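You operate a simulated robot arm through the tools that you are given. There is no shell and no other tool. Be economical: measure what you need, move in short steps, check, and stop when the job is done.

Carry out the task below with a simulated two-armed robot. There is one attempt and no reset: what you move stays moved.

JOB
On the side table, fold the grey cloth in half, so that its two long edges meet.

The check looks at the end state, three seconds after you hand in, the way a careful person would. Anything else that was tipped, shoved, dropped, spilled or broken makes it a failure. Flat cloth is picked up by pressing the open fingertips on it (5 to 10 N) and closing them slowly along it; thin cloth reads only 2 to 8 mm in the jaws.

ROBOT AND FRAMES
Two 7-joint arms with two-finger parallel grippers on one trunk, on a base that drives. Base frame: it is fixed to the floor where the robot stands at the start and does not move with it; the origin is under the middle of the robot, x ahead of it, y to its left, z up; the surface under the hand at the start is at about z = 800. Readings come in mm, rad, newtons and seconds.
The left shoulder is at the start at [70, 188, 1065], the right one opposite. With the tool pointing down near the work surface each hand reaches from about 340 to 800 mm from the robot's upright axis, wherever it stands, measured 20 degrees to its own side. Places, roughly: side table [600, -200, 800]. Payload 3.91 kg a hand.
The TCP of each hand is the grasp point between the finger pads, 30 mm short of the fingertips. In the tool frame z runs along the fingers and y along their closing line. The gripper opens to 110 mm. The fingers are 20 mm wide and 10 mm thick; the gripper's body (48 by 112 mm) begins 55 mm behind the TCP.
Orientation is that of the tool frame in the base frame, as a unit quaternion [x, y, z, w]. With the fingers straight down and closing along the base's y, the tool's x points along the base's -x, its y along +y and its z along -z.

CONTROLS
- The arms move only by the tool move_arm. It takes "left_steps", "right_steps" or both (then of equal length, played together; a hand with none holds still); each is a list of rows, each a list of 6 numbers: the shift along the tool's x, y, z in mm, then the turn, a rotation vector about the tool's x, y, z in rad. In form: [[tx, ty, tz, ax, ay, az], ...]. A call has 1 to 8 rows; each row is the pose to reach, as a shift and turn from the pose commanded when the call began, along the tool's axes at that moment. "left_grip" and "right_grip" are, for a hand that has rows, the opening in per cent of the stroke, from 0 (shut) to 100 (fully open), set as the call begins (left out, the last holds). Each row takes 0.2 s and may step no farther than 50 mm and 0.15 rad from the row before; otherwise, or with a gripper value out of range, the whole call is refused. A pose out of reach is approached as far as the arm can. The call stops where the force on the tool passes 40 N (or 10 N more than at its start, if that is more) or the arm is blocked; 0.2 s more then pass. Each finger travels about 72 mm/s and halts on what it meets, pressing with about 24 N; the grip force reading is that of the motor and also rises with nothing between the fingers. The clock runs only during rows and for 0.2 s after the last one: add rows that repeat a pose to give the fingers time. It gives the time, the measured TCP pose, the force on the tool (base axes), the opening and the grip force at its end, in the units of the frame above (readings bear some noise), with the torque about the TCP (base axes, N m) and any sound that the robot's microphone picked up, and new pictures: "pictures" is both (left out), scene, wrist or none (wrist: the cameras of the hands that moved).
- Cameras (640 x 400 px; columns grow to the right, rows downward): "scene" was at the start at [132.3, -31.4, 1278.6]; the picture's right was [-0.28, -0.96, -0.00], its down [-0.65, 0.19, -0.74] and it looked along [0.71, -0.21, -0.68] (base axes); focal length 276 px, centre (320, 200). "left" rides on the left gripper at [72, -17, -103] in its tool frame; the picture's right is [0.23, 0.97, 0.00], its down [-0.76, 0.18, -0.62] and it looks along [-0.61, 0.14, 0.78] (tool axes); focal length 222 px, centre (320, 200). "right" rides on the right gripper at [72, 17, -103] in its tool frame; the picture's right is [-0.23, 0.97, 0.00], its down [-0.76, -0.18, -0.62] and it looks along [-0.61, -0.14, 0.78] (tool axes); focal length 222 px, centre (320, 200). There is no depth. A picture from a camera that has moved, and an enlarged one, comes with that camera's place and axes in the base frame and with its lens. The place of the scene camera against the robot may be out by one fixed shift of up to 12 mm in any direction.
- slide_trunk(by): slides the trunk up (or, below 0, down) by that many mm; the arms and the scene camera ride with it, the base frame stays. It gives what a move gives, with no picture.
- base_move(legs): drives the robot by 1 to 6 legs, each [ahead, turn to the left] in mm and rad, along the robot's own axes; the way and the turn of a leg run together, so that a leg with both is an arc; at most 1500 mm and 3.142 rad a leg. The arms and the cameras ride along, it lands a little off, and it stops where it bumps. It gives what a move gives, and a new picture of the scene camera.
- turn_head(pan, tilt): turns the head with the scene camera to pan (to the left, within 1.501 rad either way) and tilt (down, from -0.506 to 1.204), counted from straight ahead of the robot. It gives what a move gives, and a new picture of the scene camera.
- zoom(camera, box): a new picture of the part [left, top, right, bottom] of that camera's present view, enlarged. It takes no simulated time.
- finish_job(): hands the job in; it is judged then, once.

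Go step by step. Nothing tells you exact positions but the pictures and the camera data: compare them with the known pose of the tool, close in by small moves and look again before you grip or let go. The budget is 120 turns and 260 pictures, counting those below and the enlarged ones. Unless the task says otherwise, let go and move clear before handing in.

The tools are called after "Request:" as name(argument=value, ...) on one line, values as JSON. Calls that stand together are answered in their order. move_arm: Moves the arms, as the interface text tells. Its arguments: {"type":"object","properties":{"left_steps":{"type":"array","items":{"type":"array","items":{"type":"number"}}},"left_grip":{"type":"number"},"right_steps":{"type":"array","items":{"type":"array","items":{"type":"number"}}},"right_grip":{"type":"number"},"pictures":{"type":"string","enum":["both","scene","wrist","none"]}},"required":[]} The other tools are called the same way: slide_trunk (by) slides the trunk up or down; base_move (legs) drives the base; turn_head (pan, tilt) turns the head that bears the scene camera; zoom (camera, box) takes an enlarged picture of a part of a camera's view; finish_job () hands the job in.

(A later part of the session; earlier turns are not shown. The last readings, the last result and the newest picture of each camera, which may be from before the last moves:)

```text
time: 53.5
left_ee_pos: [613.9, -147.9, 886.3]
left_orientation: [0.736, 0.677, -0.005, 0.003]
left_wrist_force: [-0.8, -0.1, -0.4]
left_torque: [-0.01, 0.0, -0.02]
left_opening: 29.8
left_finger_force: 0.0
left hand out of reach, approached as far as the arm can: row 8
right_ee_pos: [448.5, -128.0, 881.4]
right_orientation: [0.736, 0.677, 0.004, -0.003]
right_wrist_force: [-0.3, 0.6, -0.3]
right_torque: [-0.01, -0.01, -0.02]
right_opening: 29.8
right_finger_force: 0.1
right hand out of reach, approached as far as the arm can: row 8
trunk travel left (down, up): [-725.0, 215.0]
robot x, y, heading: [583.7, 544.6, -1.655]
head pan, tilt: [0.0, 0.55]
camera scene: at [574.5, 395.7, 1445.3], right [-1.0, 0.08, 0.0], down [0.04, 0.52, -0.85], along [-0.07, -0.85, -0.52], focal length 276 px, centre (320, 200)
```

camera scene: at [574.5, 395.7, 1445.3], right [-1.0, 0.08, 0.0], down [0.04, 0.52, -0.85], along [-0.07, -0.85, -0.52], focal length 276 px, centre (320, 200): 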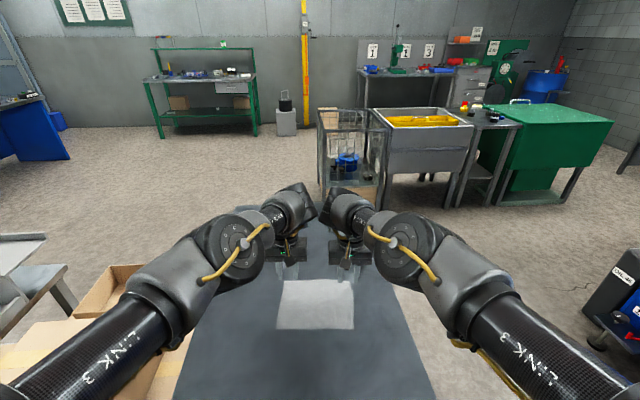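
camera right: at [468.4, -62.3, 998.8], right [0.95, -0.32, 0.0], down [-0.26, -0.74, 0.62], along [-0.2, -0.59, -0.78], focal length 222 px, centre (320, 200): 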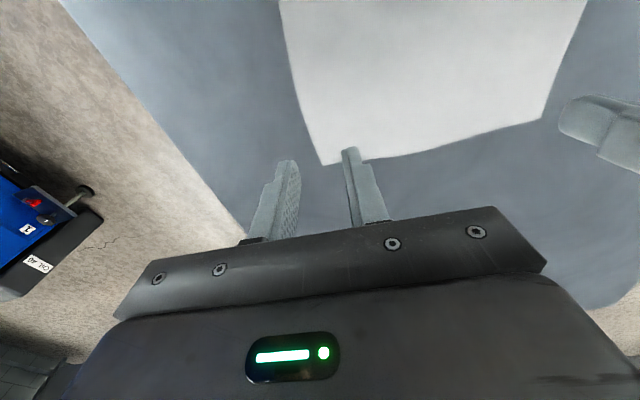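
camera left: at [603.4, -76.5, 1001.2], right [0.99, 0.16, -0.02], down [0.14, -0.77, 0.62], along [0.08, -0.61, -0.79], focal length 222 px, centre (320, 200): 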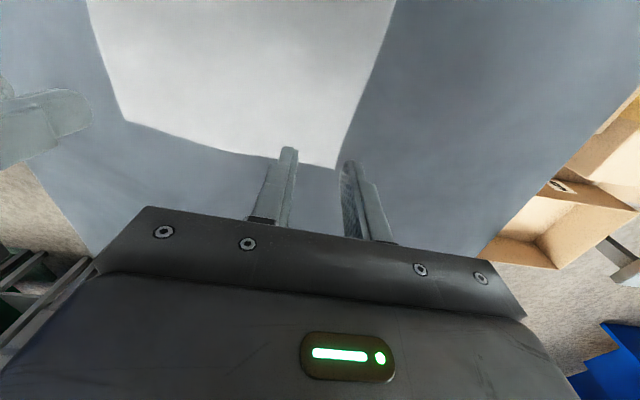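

I check whether the arms are blocking each other: the right hand backs away, and the left alone tries the far corner.

Request:
move_arm(right_steps=[[20, -30, -20, 0, 0, 0], [40, -60, -40, 0, 0, 0], [60, -90, -60, 0, 0, 0], [60, -130, -60, 0, 0, 0]], pictures="none")

Request:
move_arm(left_steps=[[-15, 0, 5, 0, 0, 0], [-30, 0, 10, 0, 0, 0], [-37, 0, 15, 0, 0, 0], [-37, 0, 15, 0, 0, 0]], pictures="wrist")

```text
time: 54.5
left_ee_pos: [612.7, -147.1, 883.5]
left_orientation: [0.735, 0.678, -0.002, 0.003]
left_wrist_force: [0.3, 0.6, -0.2]
left_torque: [0.02, 0.01, -0.01]
left_opening: 29.7
left_finger_force: 0.0
right_ee_pos: [322.0, -58.0, 940.3]
right_orientation: [0.736, 0.677, 0.002, 0.0]
right_wrist_force: [-0.6, -0.3, 0.2]
right_torque: [0.01, -0.03, -0.01]
right_opening: 29.8
right_finger_force: 0.1
trunk travel left (down, up): [-725.0, 215.0]
robot x, y, heading: [581.1, 545.9, -1.65]
head pan, tilt: [0.0, 0.55]
```

```text
time: 55.5
left_ee_pos: [614.2, -149.7, 883.7]
left_orientation: [0.736, 0.677, -0.003, 0.003]
left_wrist_force: [-0.4, -0.5, 0.5]
left_torque: [0.07, 0.03, 0.01]
left_opening: 29.5
left_finger_force: 0.0
left hand out of reach, approached as far as the arm can: row 1, 2, 3, 4
right_ee_pos: [323.2, -58.6, 941.4]
right_orientation: [0.736, 0.677, 0.001, -0.001]
right_wrist_force: [-0.5, -0.1, -0.3]
right_torque: [0.0, -0.06, -0.02]
right_opening: 29.8
right_finger_force: 0.0
trunk travel left (down, up): [-725.0, 215.0]
robot x, y, heading: [586.4, 543.6, -1.658]
head pan, tilt: [0.0, 0.55]
camera left: at [603.9, -75.5, 986.0], right [0.99, 0.15, 0.0], down [0.12, -0.77, 0.63], along [0.09, -0.62, -0.78], focal length 222 px, centre (320, 200)
```

left: 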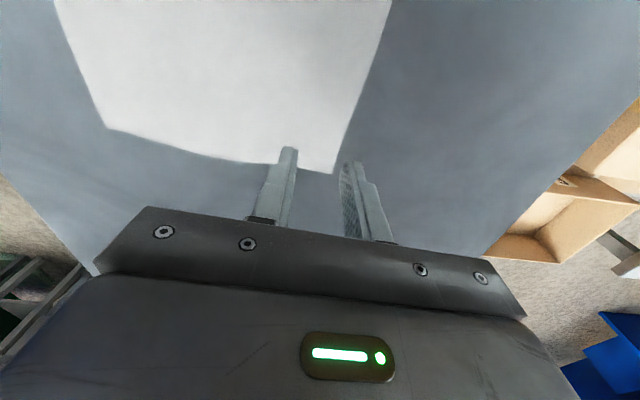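

The left arm alone is limited too, so it is true reach. I test tilting the hand so the body leans toward the robot and the fingers point slightly away.

Request:
move_arm(left_steps=[[0, 0, 0, 0, -0.1, 0], [-10, 0, 0, 0, -0.2, 0], [-20, 0, 0, 0, -0.3, 0], [-30, 0, 0, 0, -0.3, 0], [-40, 0, 0, 0, -0.3, 0], [-40, 0, 0, 0, -0.3, 0]], pictures="none")

```text
time: 56.9
left_ee_pos: [612.2, -189.2, 881.0]
left_orientation: [0.727, 0.669, -0.114, 0.103]
left_wrist_force: [-0.3, -0.1, -0.1]
left_torque: [0.01, -0.01, 0.0]
left_opening: 29.9
left_finger_force: 0.1
right_ee_pos: [325.1, -57.5, 941.8]
right_orientation: [0.736, 0.677, 0.001, -0.001]
right_wrist_force: [0.6, -0.4, 0.3]
right_torque: [-0.01, -0.01, 0.02]
right_opening: 29.6
right_finger_force: 0.2
trunk travel left (down, up): [-725.0, 215.0]
robot x, y, heading: [583.5, 544.4, -1.659]
head pan, tilt: [0.0, 0.55]
```

Tilting 0.3 rad gives the reach. I bring the right hand in the same way, a little wider apart.

Request:
move_arm(right_steps=[[0, 0, 0, 0, -0.1, 0], [0, 0, 0, 0, -0.2, 0], [-20, 30, 10, 0, -0.3, 0], [-40, 60, 20, 0, -0.3, 0], [-60, 90, 40, 0, -0.3, 0], [-80, 120, 60, 0, -0.3, 0], [-86, 134, 60, 0, -0.3, 0], [-86, 134, 60, 0, -0.3, 0]], left_steps=[[0, 1, 0, 0, 0, 0], [0, 2, 0, 0, 0, 0], [0, 3, 0, 0, 0, 0], [0, 4, 0, 0, 0, 0], [0, 5, 0, 0, 0, 0], [0, 6, 0, 0, 0, 0], [0, 6, 0, 0, 0, 0], [0, 6, 0, 0, 0, 0]])

```text
time: 58.7
left_ee_pos: [615.6, -188.6, 882.8]
left_orientation: [0.727, 0.669, -0.113, 0.104]
left_wrist_force: [-0.7, 0.5, -0.1]
left_torque: [0.04, 0.0, 0.01]
left_opening: 29.5
left_finger_force: 0.1
right_ee_pos: [451.1, -155.1, 880.8]
right_orientation: [0.728, 0.67, -0.108, 0.101]
right_wrist_force: [0.0, 0.7, -0.2]
right_torque: [0.0, -0.03, 0.01]
right_opening: 30.0
right_finger_force: 0.0
trunk travel left (down, up): [-725.0, 215.0]
robot x, y, heading: [584.1, 543.0, -1.656]
head pan, tilt: [0.0, 0.55]
camera scene: at [574.4, 396.0, 1445.3], right [-1.0, 0.08, 0.0], down [0.04, 0.52, -0.85], along [-0.07, -0.85, -0.52], focal length 276 px, centre (320, 200)
camera right: at [475.8, -56.1, 961.1], right [0.95, -0.3, 0.07], down [-0.22, -0.53, 0.82], along [-0.21, -0.79, -0.57], focal length 222 px, centre (320, 200)
camera left: at [608.5, -88.1, 959.7], right [0.99, 0.14, -0.07], down [0.13, -0.55, 0.82], along [0.07, -0.82, -0.56], focal length 222 px, centre (320, 200)
```

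scene: 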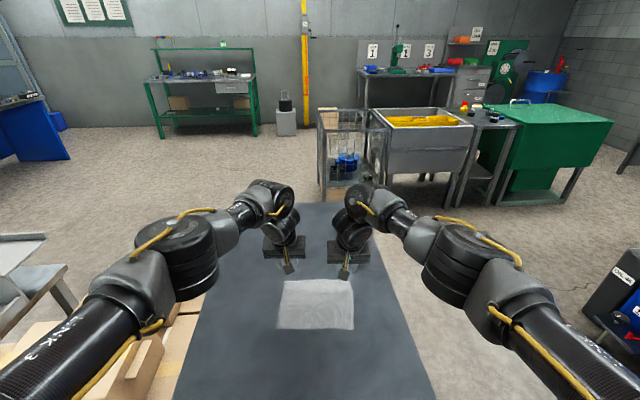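
right: 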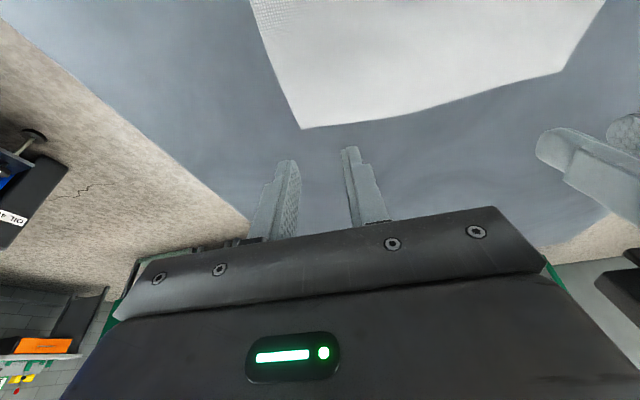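
left: 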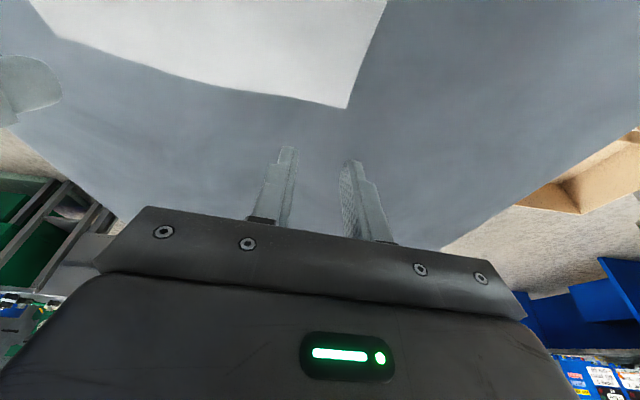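

The hands now fit side by side, and the corners read (632,-190) and (433,-170). I descend to just above the cloth with the jaws at about 22 mm.

Request:
move_arm(left_steps=[[8, -2, 13, 0, 0, 0], [16, -4, 26, 0, 0, 0], [25.2, -5.6, 40, 0, 0, 0], [25.2, -5.6, 40, 0, 0, 0]], right_steps=[[3, 1.5, 15, 0, 0, 0], [6, 3, 30, 0, 0, 0], [8.8, 4.3, 44, 0, 0, 0], [8.8, 4.3, 44, 0, 0, 0]], left_grip=20, right_grip=20, pictures="wrist")

Request:
zoom(camera="left", box=[240, 60, 400, 240])

Request:
zoom(camera="right", box=[240, 60, 400, 240])

```text
time: 59.7
left_ee_pos: [612.7, -175.8, 837.1]
left_orientation: [0.726, 0.67, -0.113, 0.104]
left_wrist_force: [0.1, 0.0, -0.6]
left_torque: [0.02, 0.0, 0.02]
left_opening: 22.2
left_finger_force: 0.0
right_ee_pos: [455.6, -160.4, 836.8]
right_orientation: [0.728, 0.669, -0.109, 0.1]
right_wrist_force: [-0.3, -0.3, 0.4]
right_torque: [0.01, 0.0, 0.0]
right_opening: 21.9
right_finger_force: 0.0
trunk travel left (down, up): [-725.0, 215.0]
robot x, y, heading: [582.2, 547.5, -1.655]
head pan, tilt: [0.0, 0.55]
camera right: at [479.5, -60.6, 916.2], right [0.95, -0.3, 0.07], down [-0.22, -0.53, 0.82], along [-0.21, -0.79, -0.57], focal length 222 px, centre (320, 200)
camera left: at [604.6, -75.7, 914.3], right [0.99, 0.14, -0.07], down [0.13, -0.55, 0.82], along [0.07, -0.82, -0.56], focal length 222 px, centre (320, 200)
```

right: 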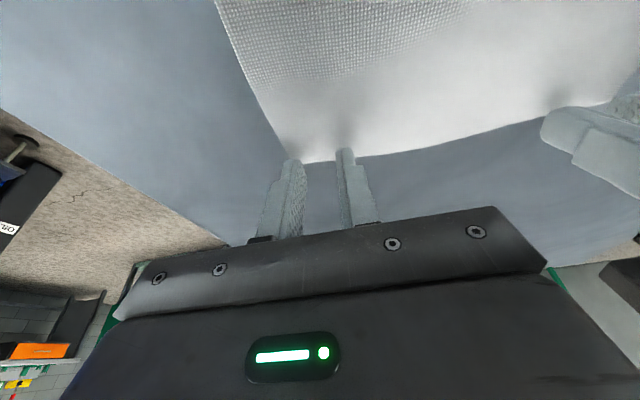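
left: 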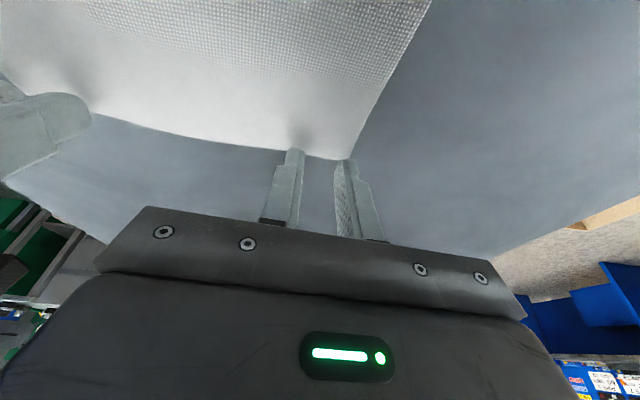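

```text
2.22 times, centred on (320, 150) of left
camera zoom: at [604.6, -75.7, 914.3], right [0.99, 0.14, -0.07], down [0.13, -0.55, 0.82], along [0.07, -0.82, -0.56], focal length 494 px, centre (320, 311)
```

zoom: 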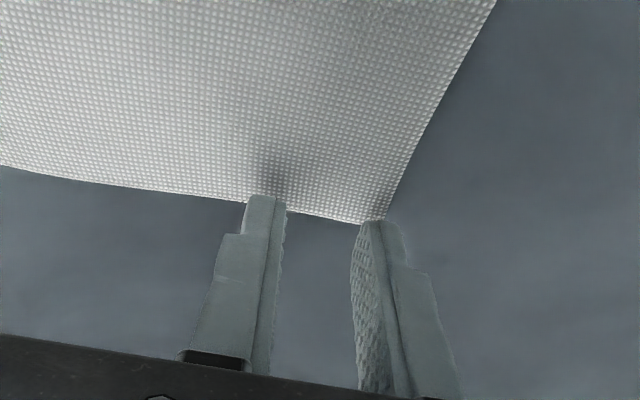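

```text
2.22 times, centred on (320, 150) of right
camera zoom: at [479.5, -60.6, 916.2], right [0.95, -0.3, 0.07], down [-0.22, -0.53, 0.82], along [-0.21, -0.79, -0.57], focal length 494 px, centre (320, 311)
```

zoom: 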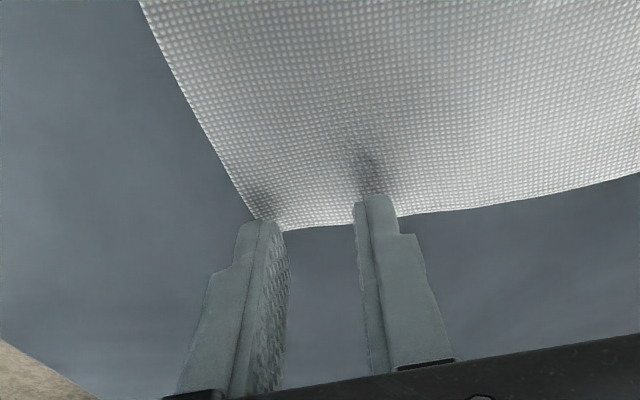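

Request:
move_arm(left_steps=[[3, -5, -1, 0, 0, 0], [4.2, -5, 3, 0, 0, 0], [4.2, -5, 3, 0, 0, 0]], right_steps=[[3, 3, -1, 0, 0, 0], [4.2, 3, 3, 0, 0, 0], [4.2, 3, 3, 0, 0, 0]], pictures="none")

Request:
move_arm(left_steps=[[0.3, 0, 1, 0, 0, 0], [0.6, 0, 2, 0, 0, 0], [0.6, 0, 2, 0, 0, 0]], right_steps=[[0.3, 0, 1, 0, 0, 0], [0.6, 0, 2, 0, 0, 0], [0.6, 0, 2, 0, 0, 0]], pictures="none")

```text
time: 60.5
left_ee_pos: [607.2, -173.3, 832.2]
left_orientation: [0.727, 0.67, -0.113, 0.104]
left_wrist_force: [0.0, -0.2, -0.4]
left_torque: [0.04, -0.04, 0.03]
left_opening: 22.2
left_finger_force: 0.1
right_ee_pos: [457.7, -157.2, 834.1]
right_orientation: [0.729, 0.669, -0.109, 0.1]
right_wrist_force: [-0.6, 0.5, 0.7]
right_torque: [-0.02, -0.01, -0.01]
right_opening: 22.1
right_finger_force: 0.1
trunk travel left (down, up): [-725.0, 215.0]
robot x, y, heading: [585.9, 546.0, -1.655]
head pan, tilt: [0.0, 0.55]
```

```text
time: 61.3
left_ee_pos: [607.4, -172.9, 831.7]
left_orientation: [0.727, 0.669, -0.114, 0.105]
left_wrist_force: [-0.5, -2.5, 10.7]
left_torque: [-0.05, -0.12, -0.01]
left_opening: 22.0
left_finger_force: 0.0
right_ee_pos: [457.9, -155.9, 832.8]
right_orientation: [0.728, 0.669, -0.109, 0.101]
right_wrist_force: [-1.1, 0.2, 2.6]
right_torque: [-0.02, 0.02, 0.02]
right_opening: 22.1
right_finger_force: 0.1
trunk travel left (down, up): [-725.0, 215.0]
robot x, y, heading: [582.2, 542.2, -1.662]
head pan, tilt: [0.0, 0.55]
```

Request:
move_arm(left_steps=[[-0.1, 0, -0.3, 0, 0, 0], [-0.1, 0, -0.3, 0, 0, 0]], right_steps=[[0.3, 0, 0.9, 0, 0, 0], [0.3, 0, 0.9, 0, 0, 0]], left_grip=17, right_grip=18, pictures="none")

Request:
move_arm(left_steps=[[0, 0, 0, 0, 0, 0], [0, 0, 0, 0, 0, 0]], right_steps=[[0, 0, 0, 0, 0, 0], [0, 0, 0, 0, 0, 0]], left_grip=13, right_grip=13, pictures="wrist")

```text
time: 61.9
left_ee_pos: [608.5, -171.5, 833.0]
left_orientation: [0.726, 0.67, -0.114, 0.105]
left_wrist_force: [-0.9, -0.2, 6.6]
left_torque: [-0.04, -0.06, 0.0]
left_opening: 18.7
left_finger_force: 0.0
right_ee_pos: [458.6, -155.9, 832.0]
right_orientation: [0.728, 0.67, -0.11, 0.101]
right_wrist_force: [0.6, 0.0, 10.2]
right_torque: [0.02, 0.05, 0.0]
right_opening: 19.4
right_finger_force: 0.1
trunk travel left (down, up): [-725.0, 215.0]
robot x, y, heading: [584.5, 542.7, -1.655]
head pan, tilt: [0.0, 0.55]
```

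```text
time: 62.5
left_ee_pos: [607.0, -172.0, 832.6]
left_orientation: [0.726, 0.67, -0.114, 0.105]
left_wrist_force: [-0.5, 0.7, 6.4]
left_torque: [0.05, 0.0, 0.0]
left_opening: 14.4
left_finger_force: 0.1
right_ee_pos: [458.5, -155.6, 832.9]
right_orientation: [0.728, 0.669, -0.11, 0.102]
right_wrist_force: [0.8, -1.8, 13.8]
right_torque: [-0.04, 0.05, 0.0]
right_opening: 14.2
right_finger_force: 0.0
trunk travel left (down, up): [-725.0, 215.0]
robot x, y, heading: [582.7, 544.8, -1.656]
head pan, tilt: [0.0, 0.55]
camera right: at [483.6, -56.4, 911.4], right [0.95, -0.3, 0.07], down [-0.22, -0.53, 0.82], along [-0.21, -0.8, -0.57], focal length 222 px, centre (320, 200)
camera left: at [599.9, -70.6, 909.7], right [0.99, 0.14, -0.07], down [0.13, -0.55, 0.83], along [0.07, -0.83, -0.56], focal length 222 px, centre (320, 200)
```

right: 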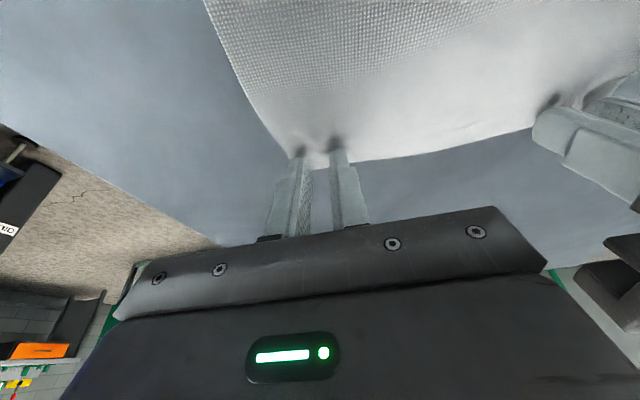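
left: 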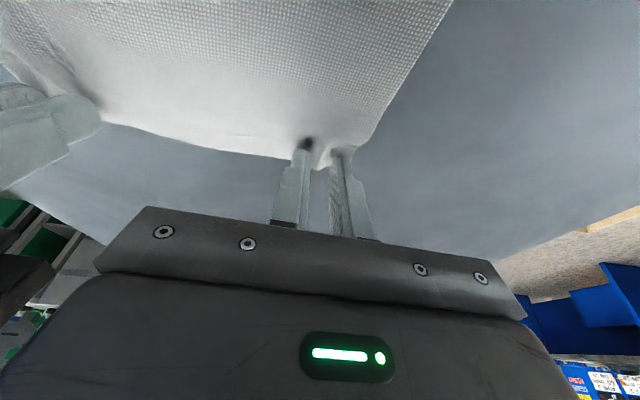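

The cloth is gathering into a ridge between each pair of fingers. I continue closing slowly.

Request:
move_arm(left_steps=[[0, 0, 0, 0, 0, 0], [0, 0, 0, 0, 0, 0]], right_steps=[[-0.1, 0, -0.3, 0, 0, 0], [-0.1, 0, -0.3, 0, 0, 0]], left_grip=9, right_grip=9, pictures="none")

Request:
move_arm(left_steps=[[0, 0, 0, 0, 0, 0], [0, 0, 0, 0, 0, 0]], right_steps=[[0, 0, 0, 0, 0, 0], [0, 0, 0, 0, 0, 0]], left_grip=5, right_grip=5, pictures="none")

Request:
move_arm(left_steps=[[0, 0, 0, 0, 0, 0], [0, 0, 0, 0, 0, 0], [0, 0, 0, 0, 0, 0]], right_steps=[[0, 0, 0, 0, 0, 0], [0, 0, 0, 0, 0, 0], [0, 0, 0, 0, 0, 0]], left_grip=0, right_grip=0, pictures="wrist")

```text
time: 63.1
left_ee_pos: [608.1, -171.7, 834.0]
left_orientation: [0.727, 0.669, -0.113, 0.105]
left_wrist_force: [-2.2, 0.2, 5.9]
left_torque: [0.02, 0.06, -0.02]
left_opening: 10.6
left_finger_force: 0.6
right_ee_pos: [459.3, -155.5, 832.9]
right_orientation: [0.728, 0.67, -0.109, 0.102]
right_wrist_force: [2.6, -0.6, 10.9]
right_torque: [-0.05, -0.03, 0.02]
right_opening: 10.7
right_finger_force: 1.4
trunk travel left (down, up): [-725.0, 215.0]
robot x, y, heading: [584.1, 543.5, -1.655]
head pan, tilt: [0.0, 0.55]
```

```text
time: 63.7
left_ee_pos: [607.9, -171.9, 832.1]
left_orientation: [0.726, 0.67, -0.114, 0.105]
left_wrist_force: [-1.7, 0.9, 4.6]
left_torque: [0.02, 0.04, 0.03]
left_opening: 6.0
left_finger_force: 0.6
right_ee_pos: [458.0, -155.0, 832.1]
right_orientation: [0.728, 0.669, -0.11, 0.101]
right_wrist_force: [2.6, -0.5, 13.7]
right_torque: [0.02, -0.06, -0.01]
right_opening: 5.5
right_finger_force: 0.8
trunk travel left (down, up): [-725.0, 215.0]
robot x, y, heading: [584.1, 541.2, -1.656]
head pan, tilt: [0.0, 0.55]
```

```text
time: 64.5
left_ee_pos: [607.8, -170.5, 832.5]
left_orientation: [0.726, 0.67, -0.114, 0.105]
left_wrist_force: [-2.4, 0.1, 2.7]
left_torque: [0.03, 0.06, -0.01]
left_opening: 1.6
left_finger_force: 23.9
right_ee_pos: [457.1, -155.3, 832.5]
right_orientation: [0.728, 0.669, -0.11, 0.1]
right_wrist_force: [1.0, -1.6, 15.4]
right_torque: [-0.03, -0.05, 0.0]
right_opening: 0.1
right_finger_force: 24.3
trunk travel left (down, up): [-725.0, 215.0]
robot x, y, heading: [585.0, 543.6, -1.655]
head pan, tilt: [0.0, 0.55]
camera right: at [483.4, -56.1, 911.5], right [0.95, -0.3, 0.07], down [-0.22, -0.53, 0.82], along [-0.21, -0.8, -0.57], focal length 222 px, centre (320, 200)
camera left: at [599.9, -70.6, 909.8], right [0.99, 0.14, -0.07], down [0.13, -0.55, 0.83], along [0.07, -0.83, -0.56], focal length 222 px, centre (320, 200)
```

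right: 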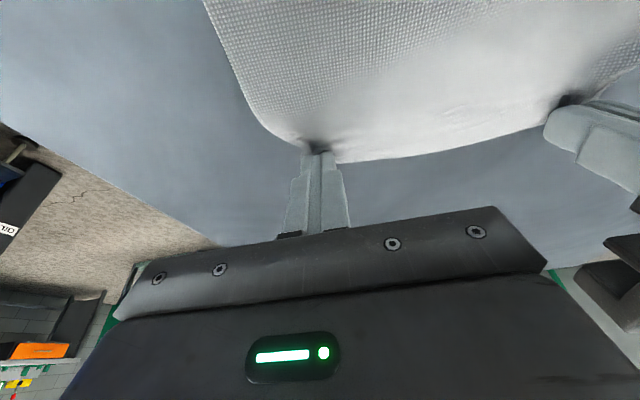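
left: 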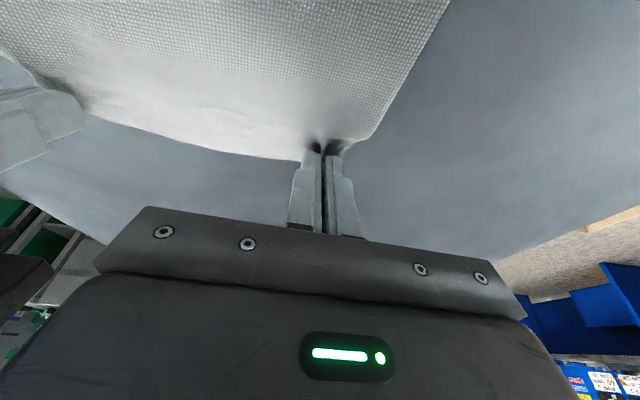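

Request:
zoom(camera="left", box=[270, 90, 380, 200])

Request:
zoom(camera="right", box=[270, 90, 380, 200])

```text
3.64 times, centred on (325, 145) of left
camera zoom: at [599.9, -70.6, 909.8], right [0.99, 0.14, -0.07], down [0.13, -0.55, 0.83], along [0.07, -0.83, -0.56], focal length 808 px, centre (302, 400)
```

zoom: 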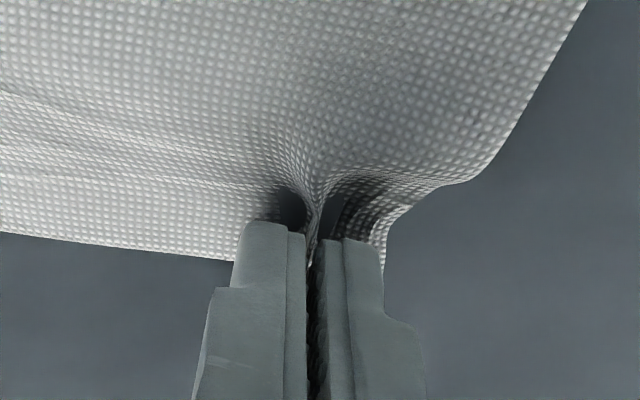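

```text
3.64 times, centred on (325, 145) of right
camera zoom: at [483.4, -56.1, 911.5], right [0.95, -0.3, 0.07], down [-0.22, -0.53, 0.82], along [-0.21, -0.8, -0.57], focal length 808 px, centre (302, 400)
```

zoom: 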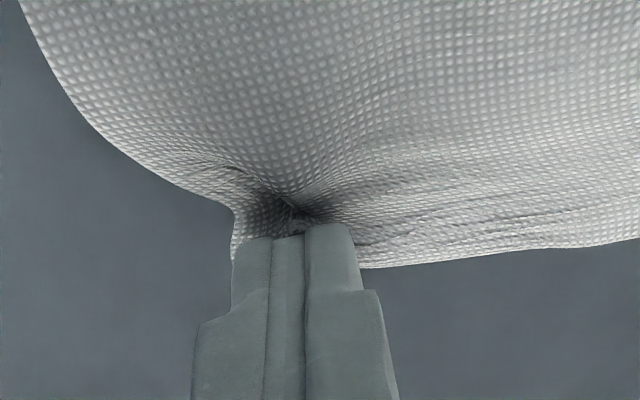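

The left hand has a ridge of cloth, but the right closed on nothing. I reopen the right and retry with lighter pressure, slightly further in.

Request:
move_arm(right_steps=[[0, 0, 0, 0, 0, 0], [0, 0, 0, 0, 0, 0], [-0.6, 0, -2, 0, 0, 0], [-0.6, 0, -2, 0, 0, 0]], right_grip=22, pictures="wrist")

Request:
zoom(camera="right", box=[240, 80, 400, 210])

```text
time: 65.5
left_ee_pos: [608.4, -172.0, 832.1]
left_orientation: [0.727, 0.669, -0.114, 0.105]
left_wrist_force: [-1.4, 1.0, 8.9]
left_torque: [0.05, 0.01, 0.02]
left_opening: 1.8
left_finger_force: 24.3
right_ee_pos: [459.2, -155.2, 833.9]
right_orientation: [0.728, 0.67, -0.109, 0.1]
right_wrist_force: [2.0, -0.1, 2.2]
right_torque: [0.01, -0.03, -0.04]
right_opening: 23.3
right_finger_force: 0.1
trunk travel left (down, up): [-725.0, 215.0]
robot x, y, heading: [586.3, 539.9, -1.655]
head pan, tilt: [0.0, 0.55]
camera right: at [483.0, -55.9, 911.9], right [0.95, -0.3, 0.07], down [-0.22, -0.53, 0.82], along [-0.21, -0.79, -0.57], focal length 222 px, centre (320, 200)
```

right: 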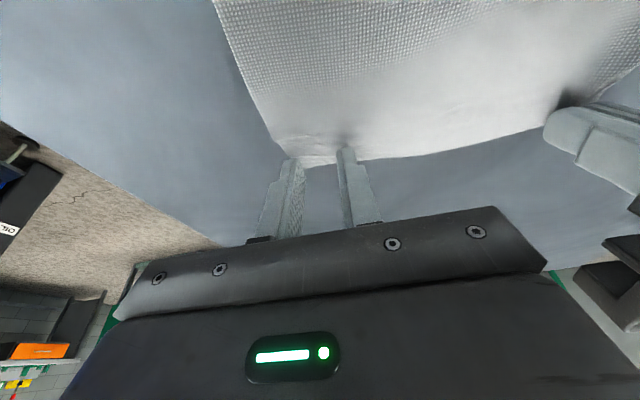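

```text
3.08 times, centred on (320, 145) of right
camera zoom: at [483.0, -55.9, 911.9], right [0.95, -0.3, 0.07], down [-0.22, -0.53, 0.82], along [-0.21, -0.79, -0.57], focal length 684 px, centre (320, 369)
```

zoom: 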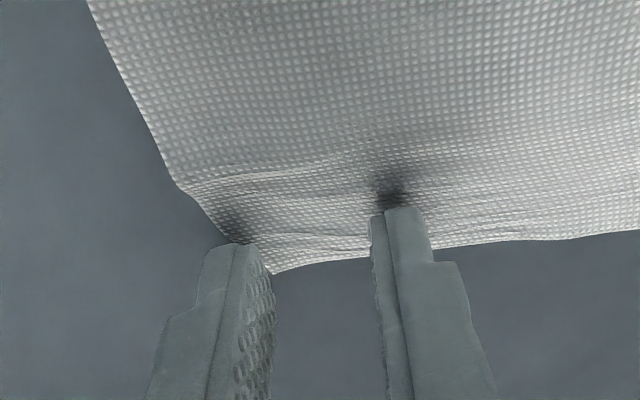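

Request:
move_arm(right_steps=[[3.7, 5.7, -3.2, 0, 0, 0], [3.7, 5.7, -3.2, 0, 0, 0], [4.6, 5.7, -0.2, 0, 0, 0], [4.6, 5.7, -0.2, 0, 0, 0]], right_grip=22, pictures="none")

Request:
move_arm(right_steps=[[0.2, 0, 0.8, 0, 0, 0], [0.2, 0, 0.8, 0, 0, 0]], right_grip=22, pictures="wrist")

```text
time: 66.5
left_ee_pos: [608.0, -173.0, 831.8]
left_orientation: [0.726, 0.67, -0.115, 0.105]
left_wrist_force: [0.5, -0.9, 9.7]
left_torque: [-0.04, -0.01, 0.02]
left_opening: 1.7
left_finger_force: 23.9
right_ee_pos: [464.4, -151.7, 832.7]
right_orientation: [0.728, 0.67, -0.109, 0.101]
right_wrist_force: [0.6, 0.1, 1.9]
right_torque: [-0.01, 0.0, 0.02]
right_opening: 24.3
right_finger_force: 0.1
trunk travel left (down, up): [-725.0, 215.0]
robot x, y, heading: [581.0, 543.6, -1.654]
head pan, tilt: [0.0, 0.55]
```

```text
time: 67.1
left_ee_pos: [607.9, -172.1, 832.4]
left_orientation: [0.726, 0.67, -0.113, 0.104]
left_wrist_force: [-0.5, -1.0, 9.0]
left_torque: [-0.03, 0.02, 0.0]
left_opening: 1.7
left_finger_force: 24.0
right_ee_pos: [463.6, -152.2, 832.1]
right_orientation: [0.728, 0.669, -0.11, 0.101]
right_wrist_force: [-0.2, -0.5, 7.3]
right_torque: [-0.03, 0.09, -0.01]
right_opening: 24.4
right_finger_force: 0.6
trunk travel left (down, up): [-725.0, 215.0]
robot x, y, heading: [585.1, 543.9, -1.654]
head pan, tilt: [0.0, 0.55]
camera right: at [489.4, -52.8, 911.5], right [0.95, -0.3, 0.07], down [-0.22, -0.53, 0.82], along [-0.21, -0.8, -0.57], focal length 222 px, centre (320, 200)
```

right: 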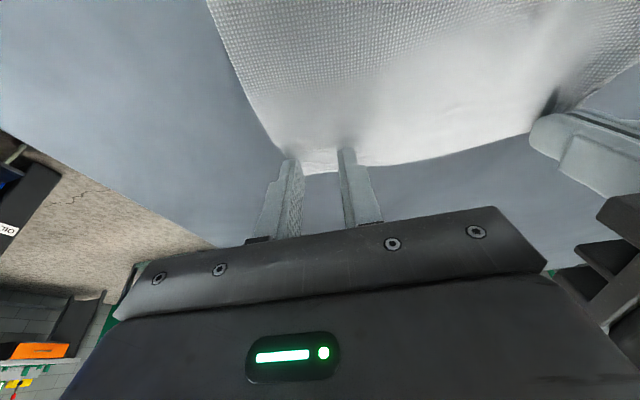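

Now 7 N on the right. I close it slowly in small decrements.

Request:
move_arm(right_steps=[[0, 0, 0, 0, 0, 0]], right_grip=18, pictures="none")

Request:
move_arm(right_steps=[[0, 0, 0, 0, 0, 0]], right_grip=14, pictures="none")

Request:
move_arm(right_steps=[[0, 0, 0, 0, 0, 0]], right_grip=10, pictures="none")

Request:
move_arm(right_steps=[[0, 0, 0, 0, 0, 0]], right_grip=6, pictures="wrist")

Request:
zoom(camera="right", box=[270, 90, 380, 200])

```text
time: 67.5
left_ee_pos: [607.5, -171.6, 831.9]
left_orientation: [0.727, 0.669, -0.114, 0.104]
left_wrist_force: [-0.9, -2.3, 9.3]
left_torque: [-0.09, 0.02, -0.01]
left_opening: 1.5
left_finger_force: 23.8
right_ee_pos: [465.2, -152.3, 832.6]
right_orientation: [0.728, 0.669, -0.109, 0.1]
right_wrist_force: [-0.5, -0.4, 8.5]
right_torque: [0.0, 0.05, -0.02]
right_opening: 19.6
right_finger_force: 0.1
trunk travel left (down, up): [-725.0, 215.0]
robot x, y, heading: [584.8, 541.3, -1.66]
head pan, tilt: [0.0, 0.55]
```

```text
time: 67.9
left_ee_pos: [608.3, -172.2, 832.6]
left_orientation: [0.727, 0.669, -0.114, 0.105]
left_wrist_force: [-1.2, -1.0, 7.1]
left_torque: [-0.01, 0.0, 0.01]
left_opening: 1.6
left_finger_force: 24.0
right_ee_pos: [464.7, -152.7, 832.4]
right_orientation: [0.728, 0.669, -0.109, 0.1]
right_wrist_force: [1.2, -1.0, 9.6]
right_torque: [-0.01, 0.04, 0.0]
right_opening: 15.4
right_finger_force: 0.1
trunk travel left (down, up): [-725.0, 215.0]
robot x, y, heading: [582.8, 545.0, -1.654]
head pan, tilt: [0.0, 0.55]
```

```text
time: 68.3
left_ee_pos: [607.5, -171.1, 833.5]
left_orientation: [0.727, 0.669, -0.114, 0.105]
left_wrist_force: [-1.7, -0.9, 7.2]
left_torque: [-0.02, 0.0, 0.0]
left_opening: 1.6
left_finger_force: 24.3
right_ee_pos: [465.3, -151.1, 833.1]
right_orientation: [0.728, 0.669, -0.11, 0.1]
right_wrist_force: [1.2, -1.4, 10.9]
right_torque: [-0.02, -0.03, 0.0]
right_opening: 11.0
right_finger_force: 0.0
trunk travel left (down, up): [-725.0, 215.0]
robot x, y, heading: [584.8, 544.3, -1.654]
head pan, tilt: [0.0, 0.55]
```

```text
time: 68.7
left_ee_pos: [606.4, -171.8, 832.5]
left_orientation: [0.727, 0.669, -0.115, 0.103]
left_wrist_force: [-2.4, 0.0, 5.8]
left_torque: [-0.01, 0.05, 0.02]
left_opening: 1.7
left_finger_force: 23.8
right_ee_pos: [465.6, -151.7, 832.8]
right_orientation: [0.728, 0.669, -0.109, 0.101]
right_wrist_force: [2.8, -1.4, 12.1]
right_torque: [-0.04, -0.08, 0.02]
right_opening: 7.4
right_finger_force: 1.0
trunk travel left (down, up): [-725.0, 215.0]
robot x, y, heading: [584.1, 545.3, -1.654]
head pan, tilt: [0.0, 0.55]
camera right: at [489.8, -52.4, 911.5], right [0.95, -0.3, 0.07], down [-0.22, -0.53, 0.82], along [-0.21, -0.8, -0.57], focal length 222 px, centre (320, 200)
```

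right: 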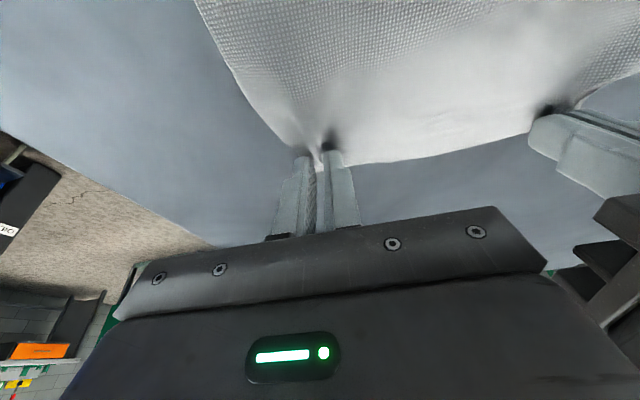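

```text
3.64 times, centred on (325, 145) of right
camera zoom: at [489.8, -52.4, 911.5], right [0.95, -0.3, 0.07], down [-0.22, -0.53, 0.82], along [-0.21, -0.8, -0.57], focal length 808 px, centre (302, 400)
```

zoom: 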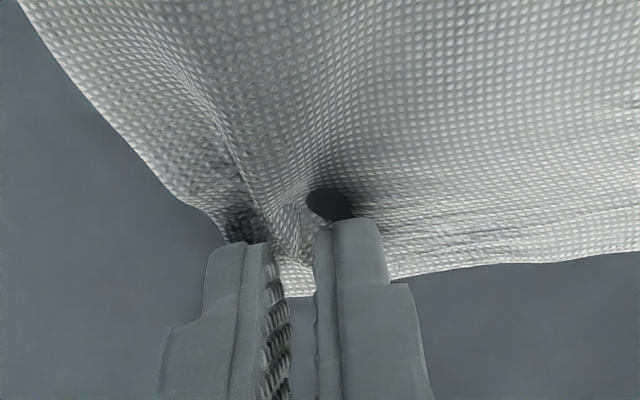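

A good ridge now stands between the right fingers. I close fully.

Request:
move_arm(right_steps=[[0, 0, 0, 0, 0, 0], [0, 0, 0, 0, 0, 0]], right_grip=3, pictures="none")

Request:
move_arm(right_steps=[[0, 0, 0, 0, 0, 0], [0, 0, 0, 0, 0, 0]], right_grip=0, pictures="none")

Request:
zoom(camera="right", box=[270, 90, 380, 200])

```text
time: 69.3
left_ee_pos: [607.9, -170.3, 832.3]
left_orientation: [0.726, 0.67, -0.114, 0.105]
left_wrist_force: [-5.5, 0.2, 4.1]
left_torque: [0.0, 0.12, -0.02]
left_opening: 1.6
left_finger_force: 24.1
right_ee_pos: [465.0, -151.1, 831.7]
right_orientation: [0.729, 0.669, -0.11, 0.101]
right_wrist_force: [4.9, 0.5, 13.1]
right_torque: [0.0, -0.14, 0.0]
right_opening: 3.9
right_finger_force: 6.2
trunk travel left (down, up): [-725.0, 215.0]
robot x, y, heading: [588.2, 544.3, -1.649]
head pan, tilt: [0.0, 0.55]
```

```text
time: 69.9
left_ee_pos: [606.4, -170.8, 833.8]
left_orientation: [0.726, 0.67, -0.115, 0.105]
left_wrist_force: [-6.0, -0.4, 3.6]
left_torque: [0.02, 0.2, 0.01]
left_opening: 1.9
left_finger_force: 24.3
right_ee_pos: [464.7, -151.6, 831.8]
right_orientation: [0.728, 0.669, -0.11, 0.1]
right_wrist_force: [7.8, -0.9, 12.4]
right_torque: [0.01, -0.2, 0.0]
right_opening: 1.7
right_finger_force: 24.1
trunk travel left (down, up): [-725.0, 215.0]
robot x, y, heading: [581.6, 543.6, -1.655]
head pan, tilt: [0.0, 0.55]
```

```text
3.64 times, centred on (325, 145) of right
camera zoom: at [490.1, -52.3, 911.5], right [0.95, -0.3, 0.07], down [-0.22, -0.53, 0.82], along [-0.21, -0.8, -0.57], focal length 808 px, centre (302, 400)
```

zoom: 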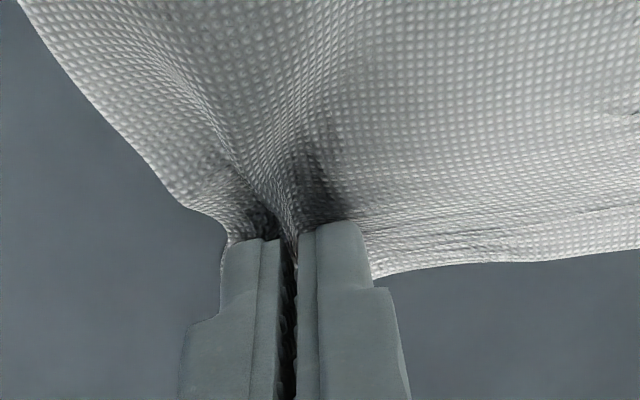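

Both hands hold the cloth (1.7 mm each) with slight tension along the edge. I ease it and begin lifting in an arc about the middle line toward the robot, tilting gradually.

Request:
move_arm(left_steps=[[0, -2, -4, 0, 0, 0], [-1.6, -2, -15, 0, -0.025, 0], [-0.5, -2, -22, 0, -0.035, 0], [1.1, -2, -30.5, 0, -0.05, 0], [4.5, -2, -38, 0, -0.07, 0], [8.4, -2, -45, 0, -0.085, 0], [14, -2, -52, 0, -0.1, 0], [19.7, -2, -57.8, 0, -0.12, 0]], right_steps=[[0, 2, -4, 0, 0, 0], [-1.4, 2, -13.3, 0, -0.025, 0], [-0.5, 2, -20, 0, -0.035, 0], [1.2, 2, -26.8, 0, -0.05, 0], [4.5, 2, -33, 0, -0.07, 0], [7.7, 2, -39.4, 0, -0.085, 0], [13, 2, -45, 0, -0.1, 0], [17.8, 2, -50.6, 0, -0.12, 0]])

```text
time: 71.7
left_ee_pos: [609.5, -136.9, 880.8]
left_orientation: [0.719, 0.662, -0.157, 0.144]
left_wrist_force: [-4.3, 0.8, 0.2]
left_torque: [-0.01, 0.12, -0.01]
left_opening: 1.7
left_finger_force: 23.5
right_ee_pos: [469.5, -121.5, 875.4]
right_orientation: [0.72, 0.663, -0.153, 0.141]
right_wrist_force: [4.4, -1.4, 0.3]
right_torque: [-0.02, -0.13, 0.04]
right_opening: 1.1
right_finger_force: 23.9
trunk travel left (down, up): [-725.0, 215.0]
robot x, y, heading: [589.3, 542.6, -1.656]
head pan, tilt: [0.0, 0.55]
camera scene: at [575.3, 396.6, 1445.4], right [-1.0, 0.08, 0.0], down [0.04, 0.52, -0.85], along [-0.07, -0.85, -0.52], focal length 276 px, centre (320, 200)
camera right: at [494.7, -13.7, 941.4], right [0.95, -0.29, 0.09], down [-0.21, -0.43, 0.88], along [-0.21, -0.86, -0.47], focal length 222 px, centre (320, 200)
camera left: at [602.0, -27.8, 944.8], right [0.99, 0.13, -0.09], down [0.14, -0.45, 0.88], along [0.07, -0.89, -0.46], focal length 222 px, centre (320, 200)
```

scene: 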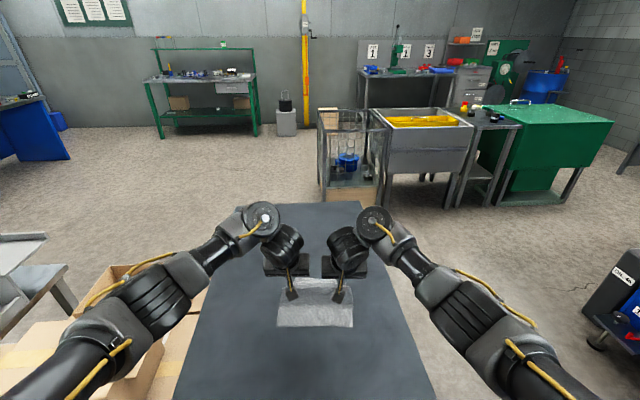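
right: 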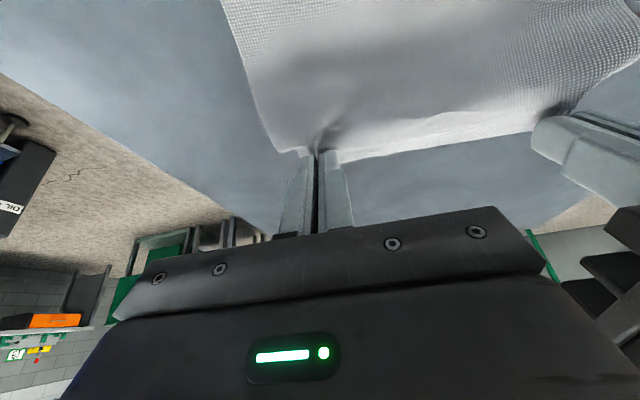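
left: 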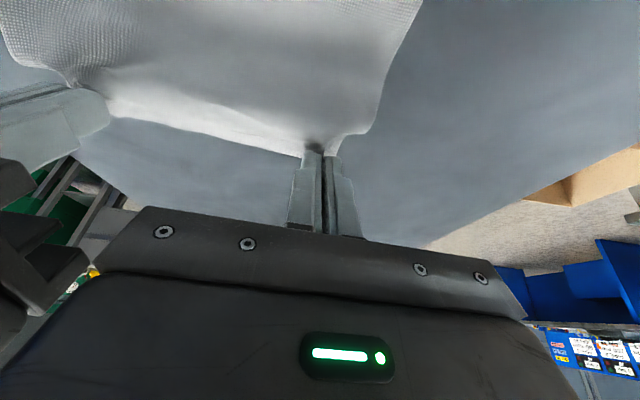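

The edge is up and both grips hold. I ease a bit more and carry on over the top.

Request:
move_arm(left_steps=[[0, -3, 0, 0, 0, 0], [13.2, -3, -11.7, 0, -0.04, 0], [28.8, -3, -20.3, 0, -0.08, 0], [37, -3, -23, 0, -0.1, 0], [46.2, -3, -25.3, 0, -0.12, 0], [55, -3, -26, 0, -0.14, 0], [64.1, -3, -26.1, 0, -0.16, 0], [64.1, -3, -26.1, 0, -0.16, 0]], right_steps=[[0, 3, 0, 0, 0, 0], [11.6, 3, -10.3, 0, -0.04, 0], [25.5, 3, -17.9, 0, -0.08, 0], [33, 3, -20.3, 0, -0.1, 0], [41, 3, -22.3, 0, -0.12, 0], [49, 3, -22.9, 0, -0.14, 0], [56.8, 3, -22.9, 0, -0.16, 0], [56.8, 3, -22.9, 0, -0.16, 0]])

Request:
zoom(camera="scene", box=[240, 240, 400, 340])

```text
time: 73.5
left_ee_pos: [611.9, -67.5, 877.0]
left_orientation: [0.704, 0.648, -0.214, 0.197]
left_wrist_force: [-1.4, -0.2, -0.5]
left_torque: [-0.04, 0.0, 0.0]
left_opening: 1.8
left_finger_force: 23.9
right_ee_pos: [477.2, -60.6, 871.3]
right_orientation: [0.705, 0.649, -0.209, 0.193]
right_wrist_force: [1.3, -0.3, -0.6]
right_torque: [-0.01, 0.0, 0.02]
right_opening: 1.6
right_finger_force: 23.6
trunk travel left (down, up): [-725.0, 215.0]
robot x, y, heading: [583.2, 544.5, -1.653]
head pan, tilt: [0.0, 0.55]
camera scene: at [575.0, 396.1, 1445.3], right [-1.0, 0.08, 0.0], down [0.04, 0.52, -0.85], along [-0.07, -0.85, -0.52], focal length 276 px, centre (320, 200)
camera right: at [503.3, 55.7, 921.0], right [0.95, -0.27, 0.12], down [-0.2, -0.28, 0.94], along [-0.22, -0.92, -0.32], focal length 222 px, centre (320, 200)
camera left: at [605.1, 50.2, 923.4], right [0.99, 0.11, -0.13], down [0.15, -0.3, 0.94], along [0.06, -0.95, -0.31], focal length 222 px, centre (320, 200)
```

scene: 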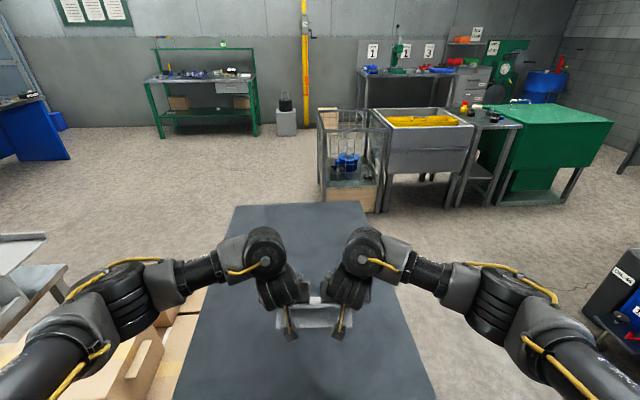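
right: 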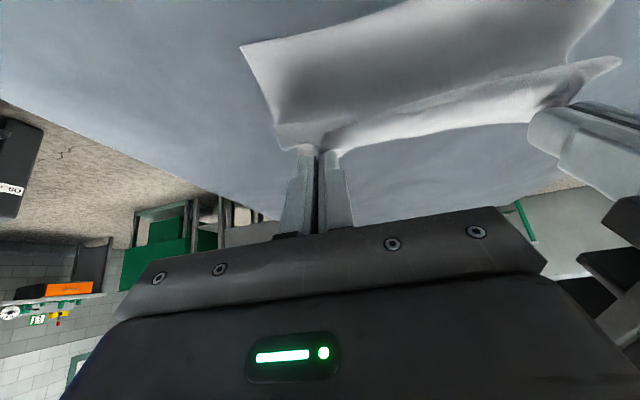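
left: 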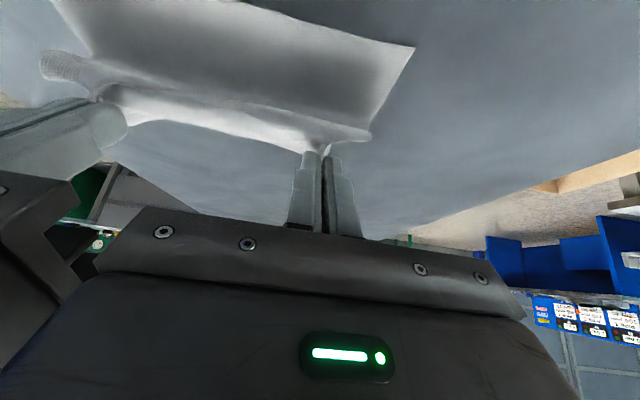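

```text
4.00 times, centred on (320, 290) of scene
camera zoom: at [575.0, 396.1, 1445.3], right [-1.0, 0.08, 0.0], down [0.04, 0.52, -0.85], along [-0.07, -0.85, -0.52], focal length 1106 px, centre (320, -160)
```

zoom: 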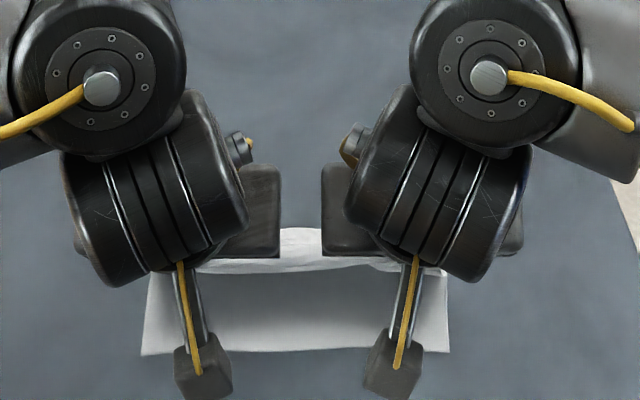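

The sheet curls over nicely, and the near edge is at (650,-34) to (454,-18). I bring the carried edge down to meet it.

Request:
move_arm(left_steps=[[7, 2, -1, 0, -0.015, 0], [13.3, 3, -1.7, 0, -0.03, 0], [20, 4, -0.5, 0, -0.045, 0], [27.2, 5, 1.1, 0, -0.06, 0], [34, 6, 3.5, 0, -0.075, 0], [40.5, 7, 6.6, 0, -0.09, 0], [46, 7, 10, 0, -0.1, 0], [51, 7, 14, 0, -0.115, 0]], right_steps=[[6, 0, -1, 0, -0.015, 0], [11.9, 0, -1.9, 0, -0.03, 0], [18, 0, -0.8, 0, -0.045, 0], [24.4, 1, 0.5, 0, -0.06, 0], [30, 1, 2.5, 0, -0.075, 0], [35.8, 1, 4.9, 0, -0.09, 0], [40, 1, 8, 0, -0.1, 0], [44.7, 1, 11, 0, -0.115, 0]])

Request:
zoom(camera="scene", box=[240, 250, 400, 350])

```text
time: 75.3
left_ee_pos: [620.5, -33.7, 838.3]
left_orientation: [0.691, 0.636, -0.253, 0.233]
left_wrist_force: [-2.4, -0.3, 1.0]
left_torque: [0.02, 0.06, -0.04]
left_opening: 1.6
left_finger_force: 24.6
right_ee_pos: [480.8, -29.5, 837.3]
right_orientation: [0.692, 0.637, -0.249, 0.23]
right_wrist_force: [3.6, -0.3, -0.2]
right_torque: [-0.04, -0.08, 0.04]
right_opening: 1.7
right_finger_force: 23.9
trunk travel left (down, up): [-725.0, 215.0]
robot x, y, heading: [584.1, 542.8, -1.653]
head pan, tilt: [0.0, 0.55]
camera scene: at [575.1, 396.3, 1445.4], right [-1.0, 0.08, 0.0], down [0.04, 0.52, -0.85], along [-0.07, -0.85, -0.52], focal length 276 px, centre (320, 200)
camera right: at [507.5, 91.8, 873.1], right [0.96, -0.26, 0.14], down [-0.19, -0.17, 0.97], along [-0.22, -0.95, -0.22], focal length 222 px, centre (320, 200)
camera left: at [614.6, 88.9, 870.2], right [0.98, 0.09, -0.15], down [0.16, -0.19, 0.97], along [0.06, -0.98, -0.2], focal length 222 px, centre (320, 200)
```

scene: 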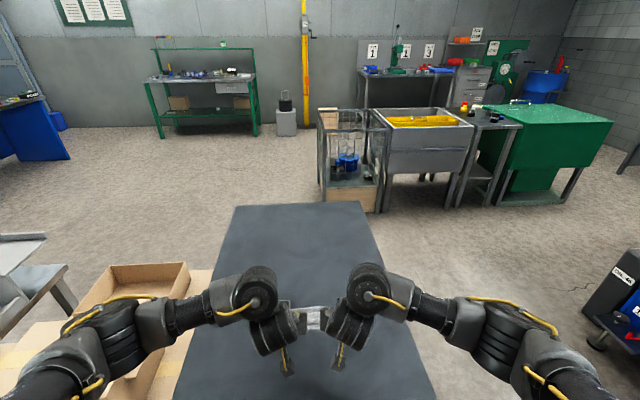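
right: 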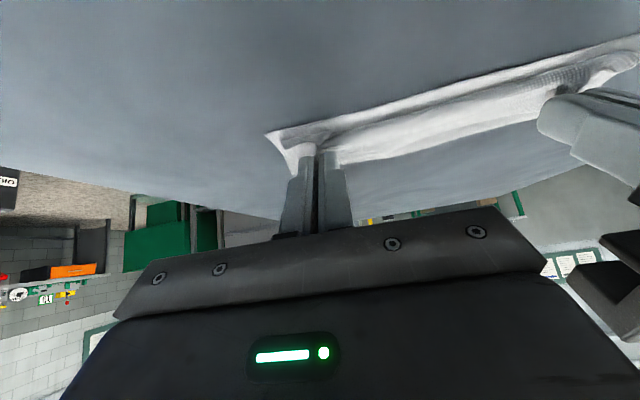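
left: 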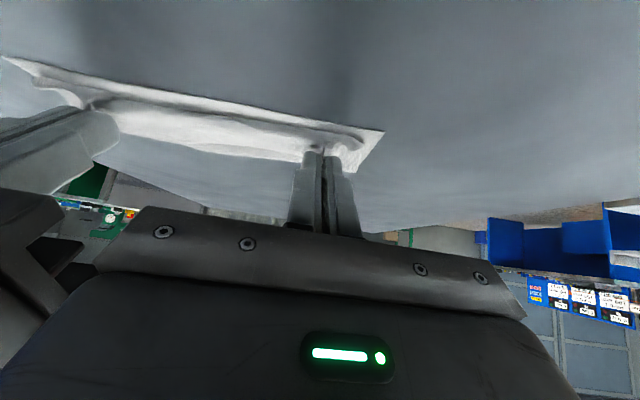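

```text
4.00 times, centred on (320, 300) of scene
camera zoom: at [575.1, 396.3, 1445.4], right [-1.0, 0.08, 0.0], down [0.04, 0.52, -0.85], along [-0.07, -0.85, -0.52], focal length 1106 px, centre (320, -200)
```

zoom: 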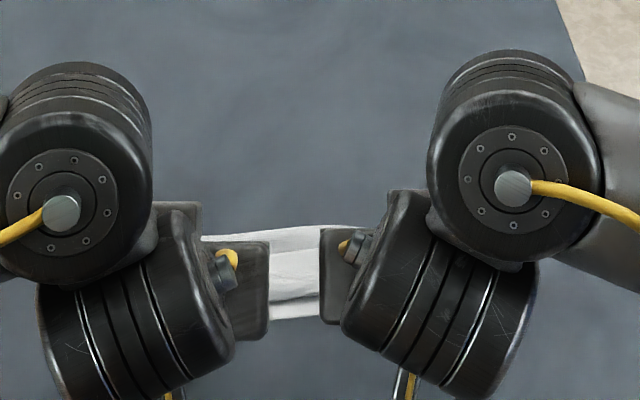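

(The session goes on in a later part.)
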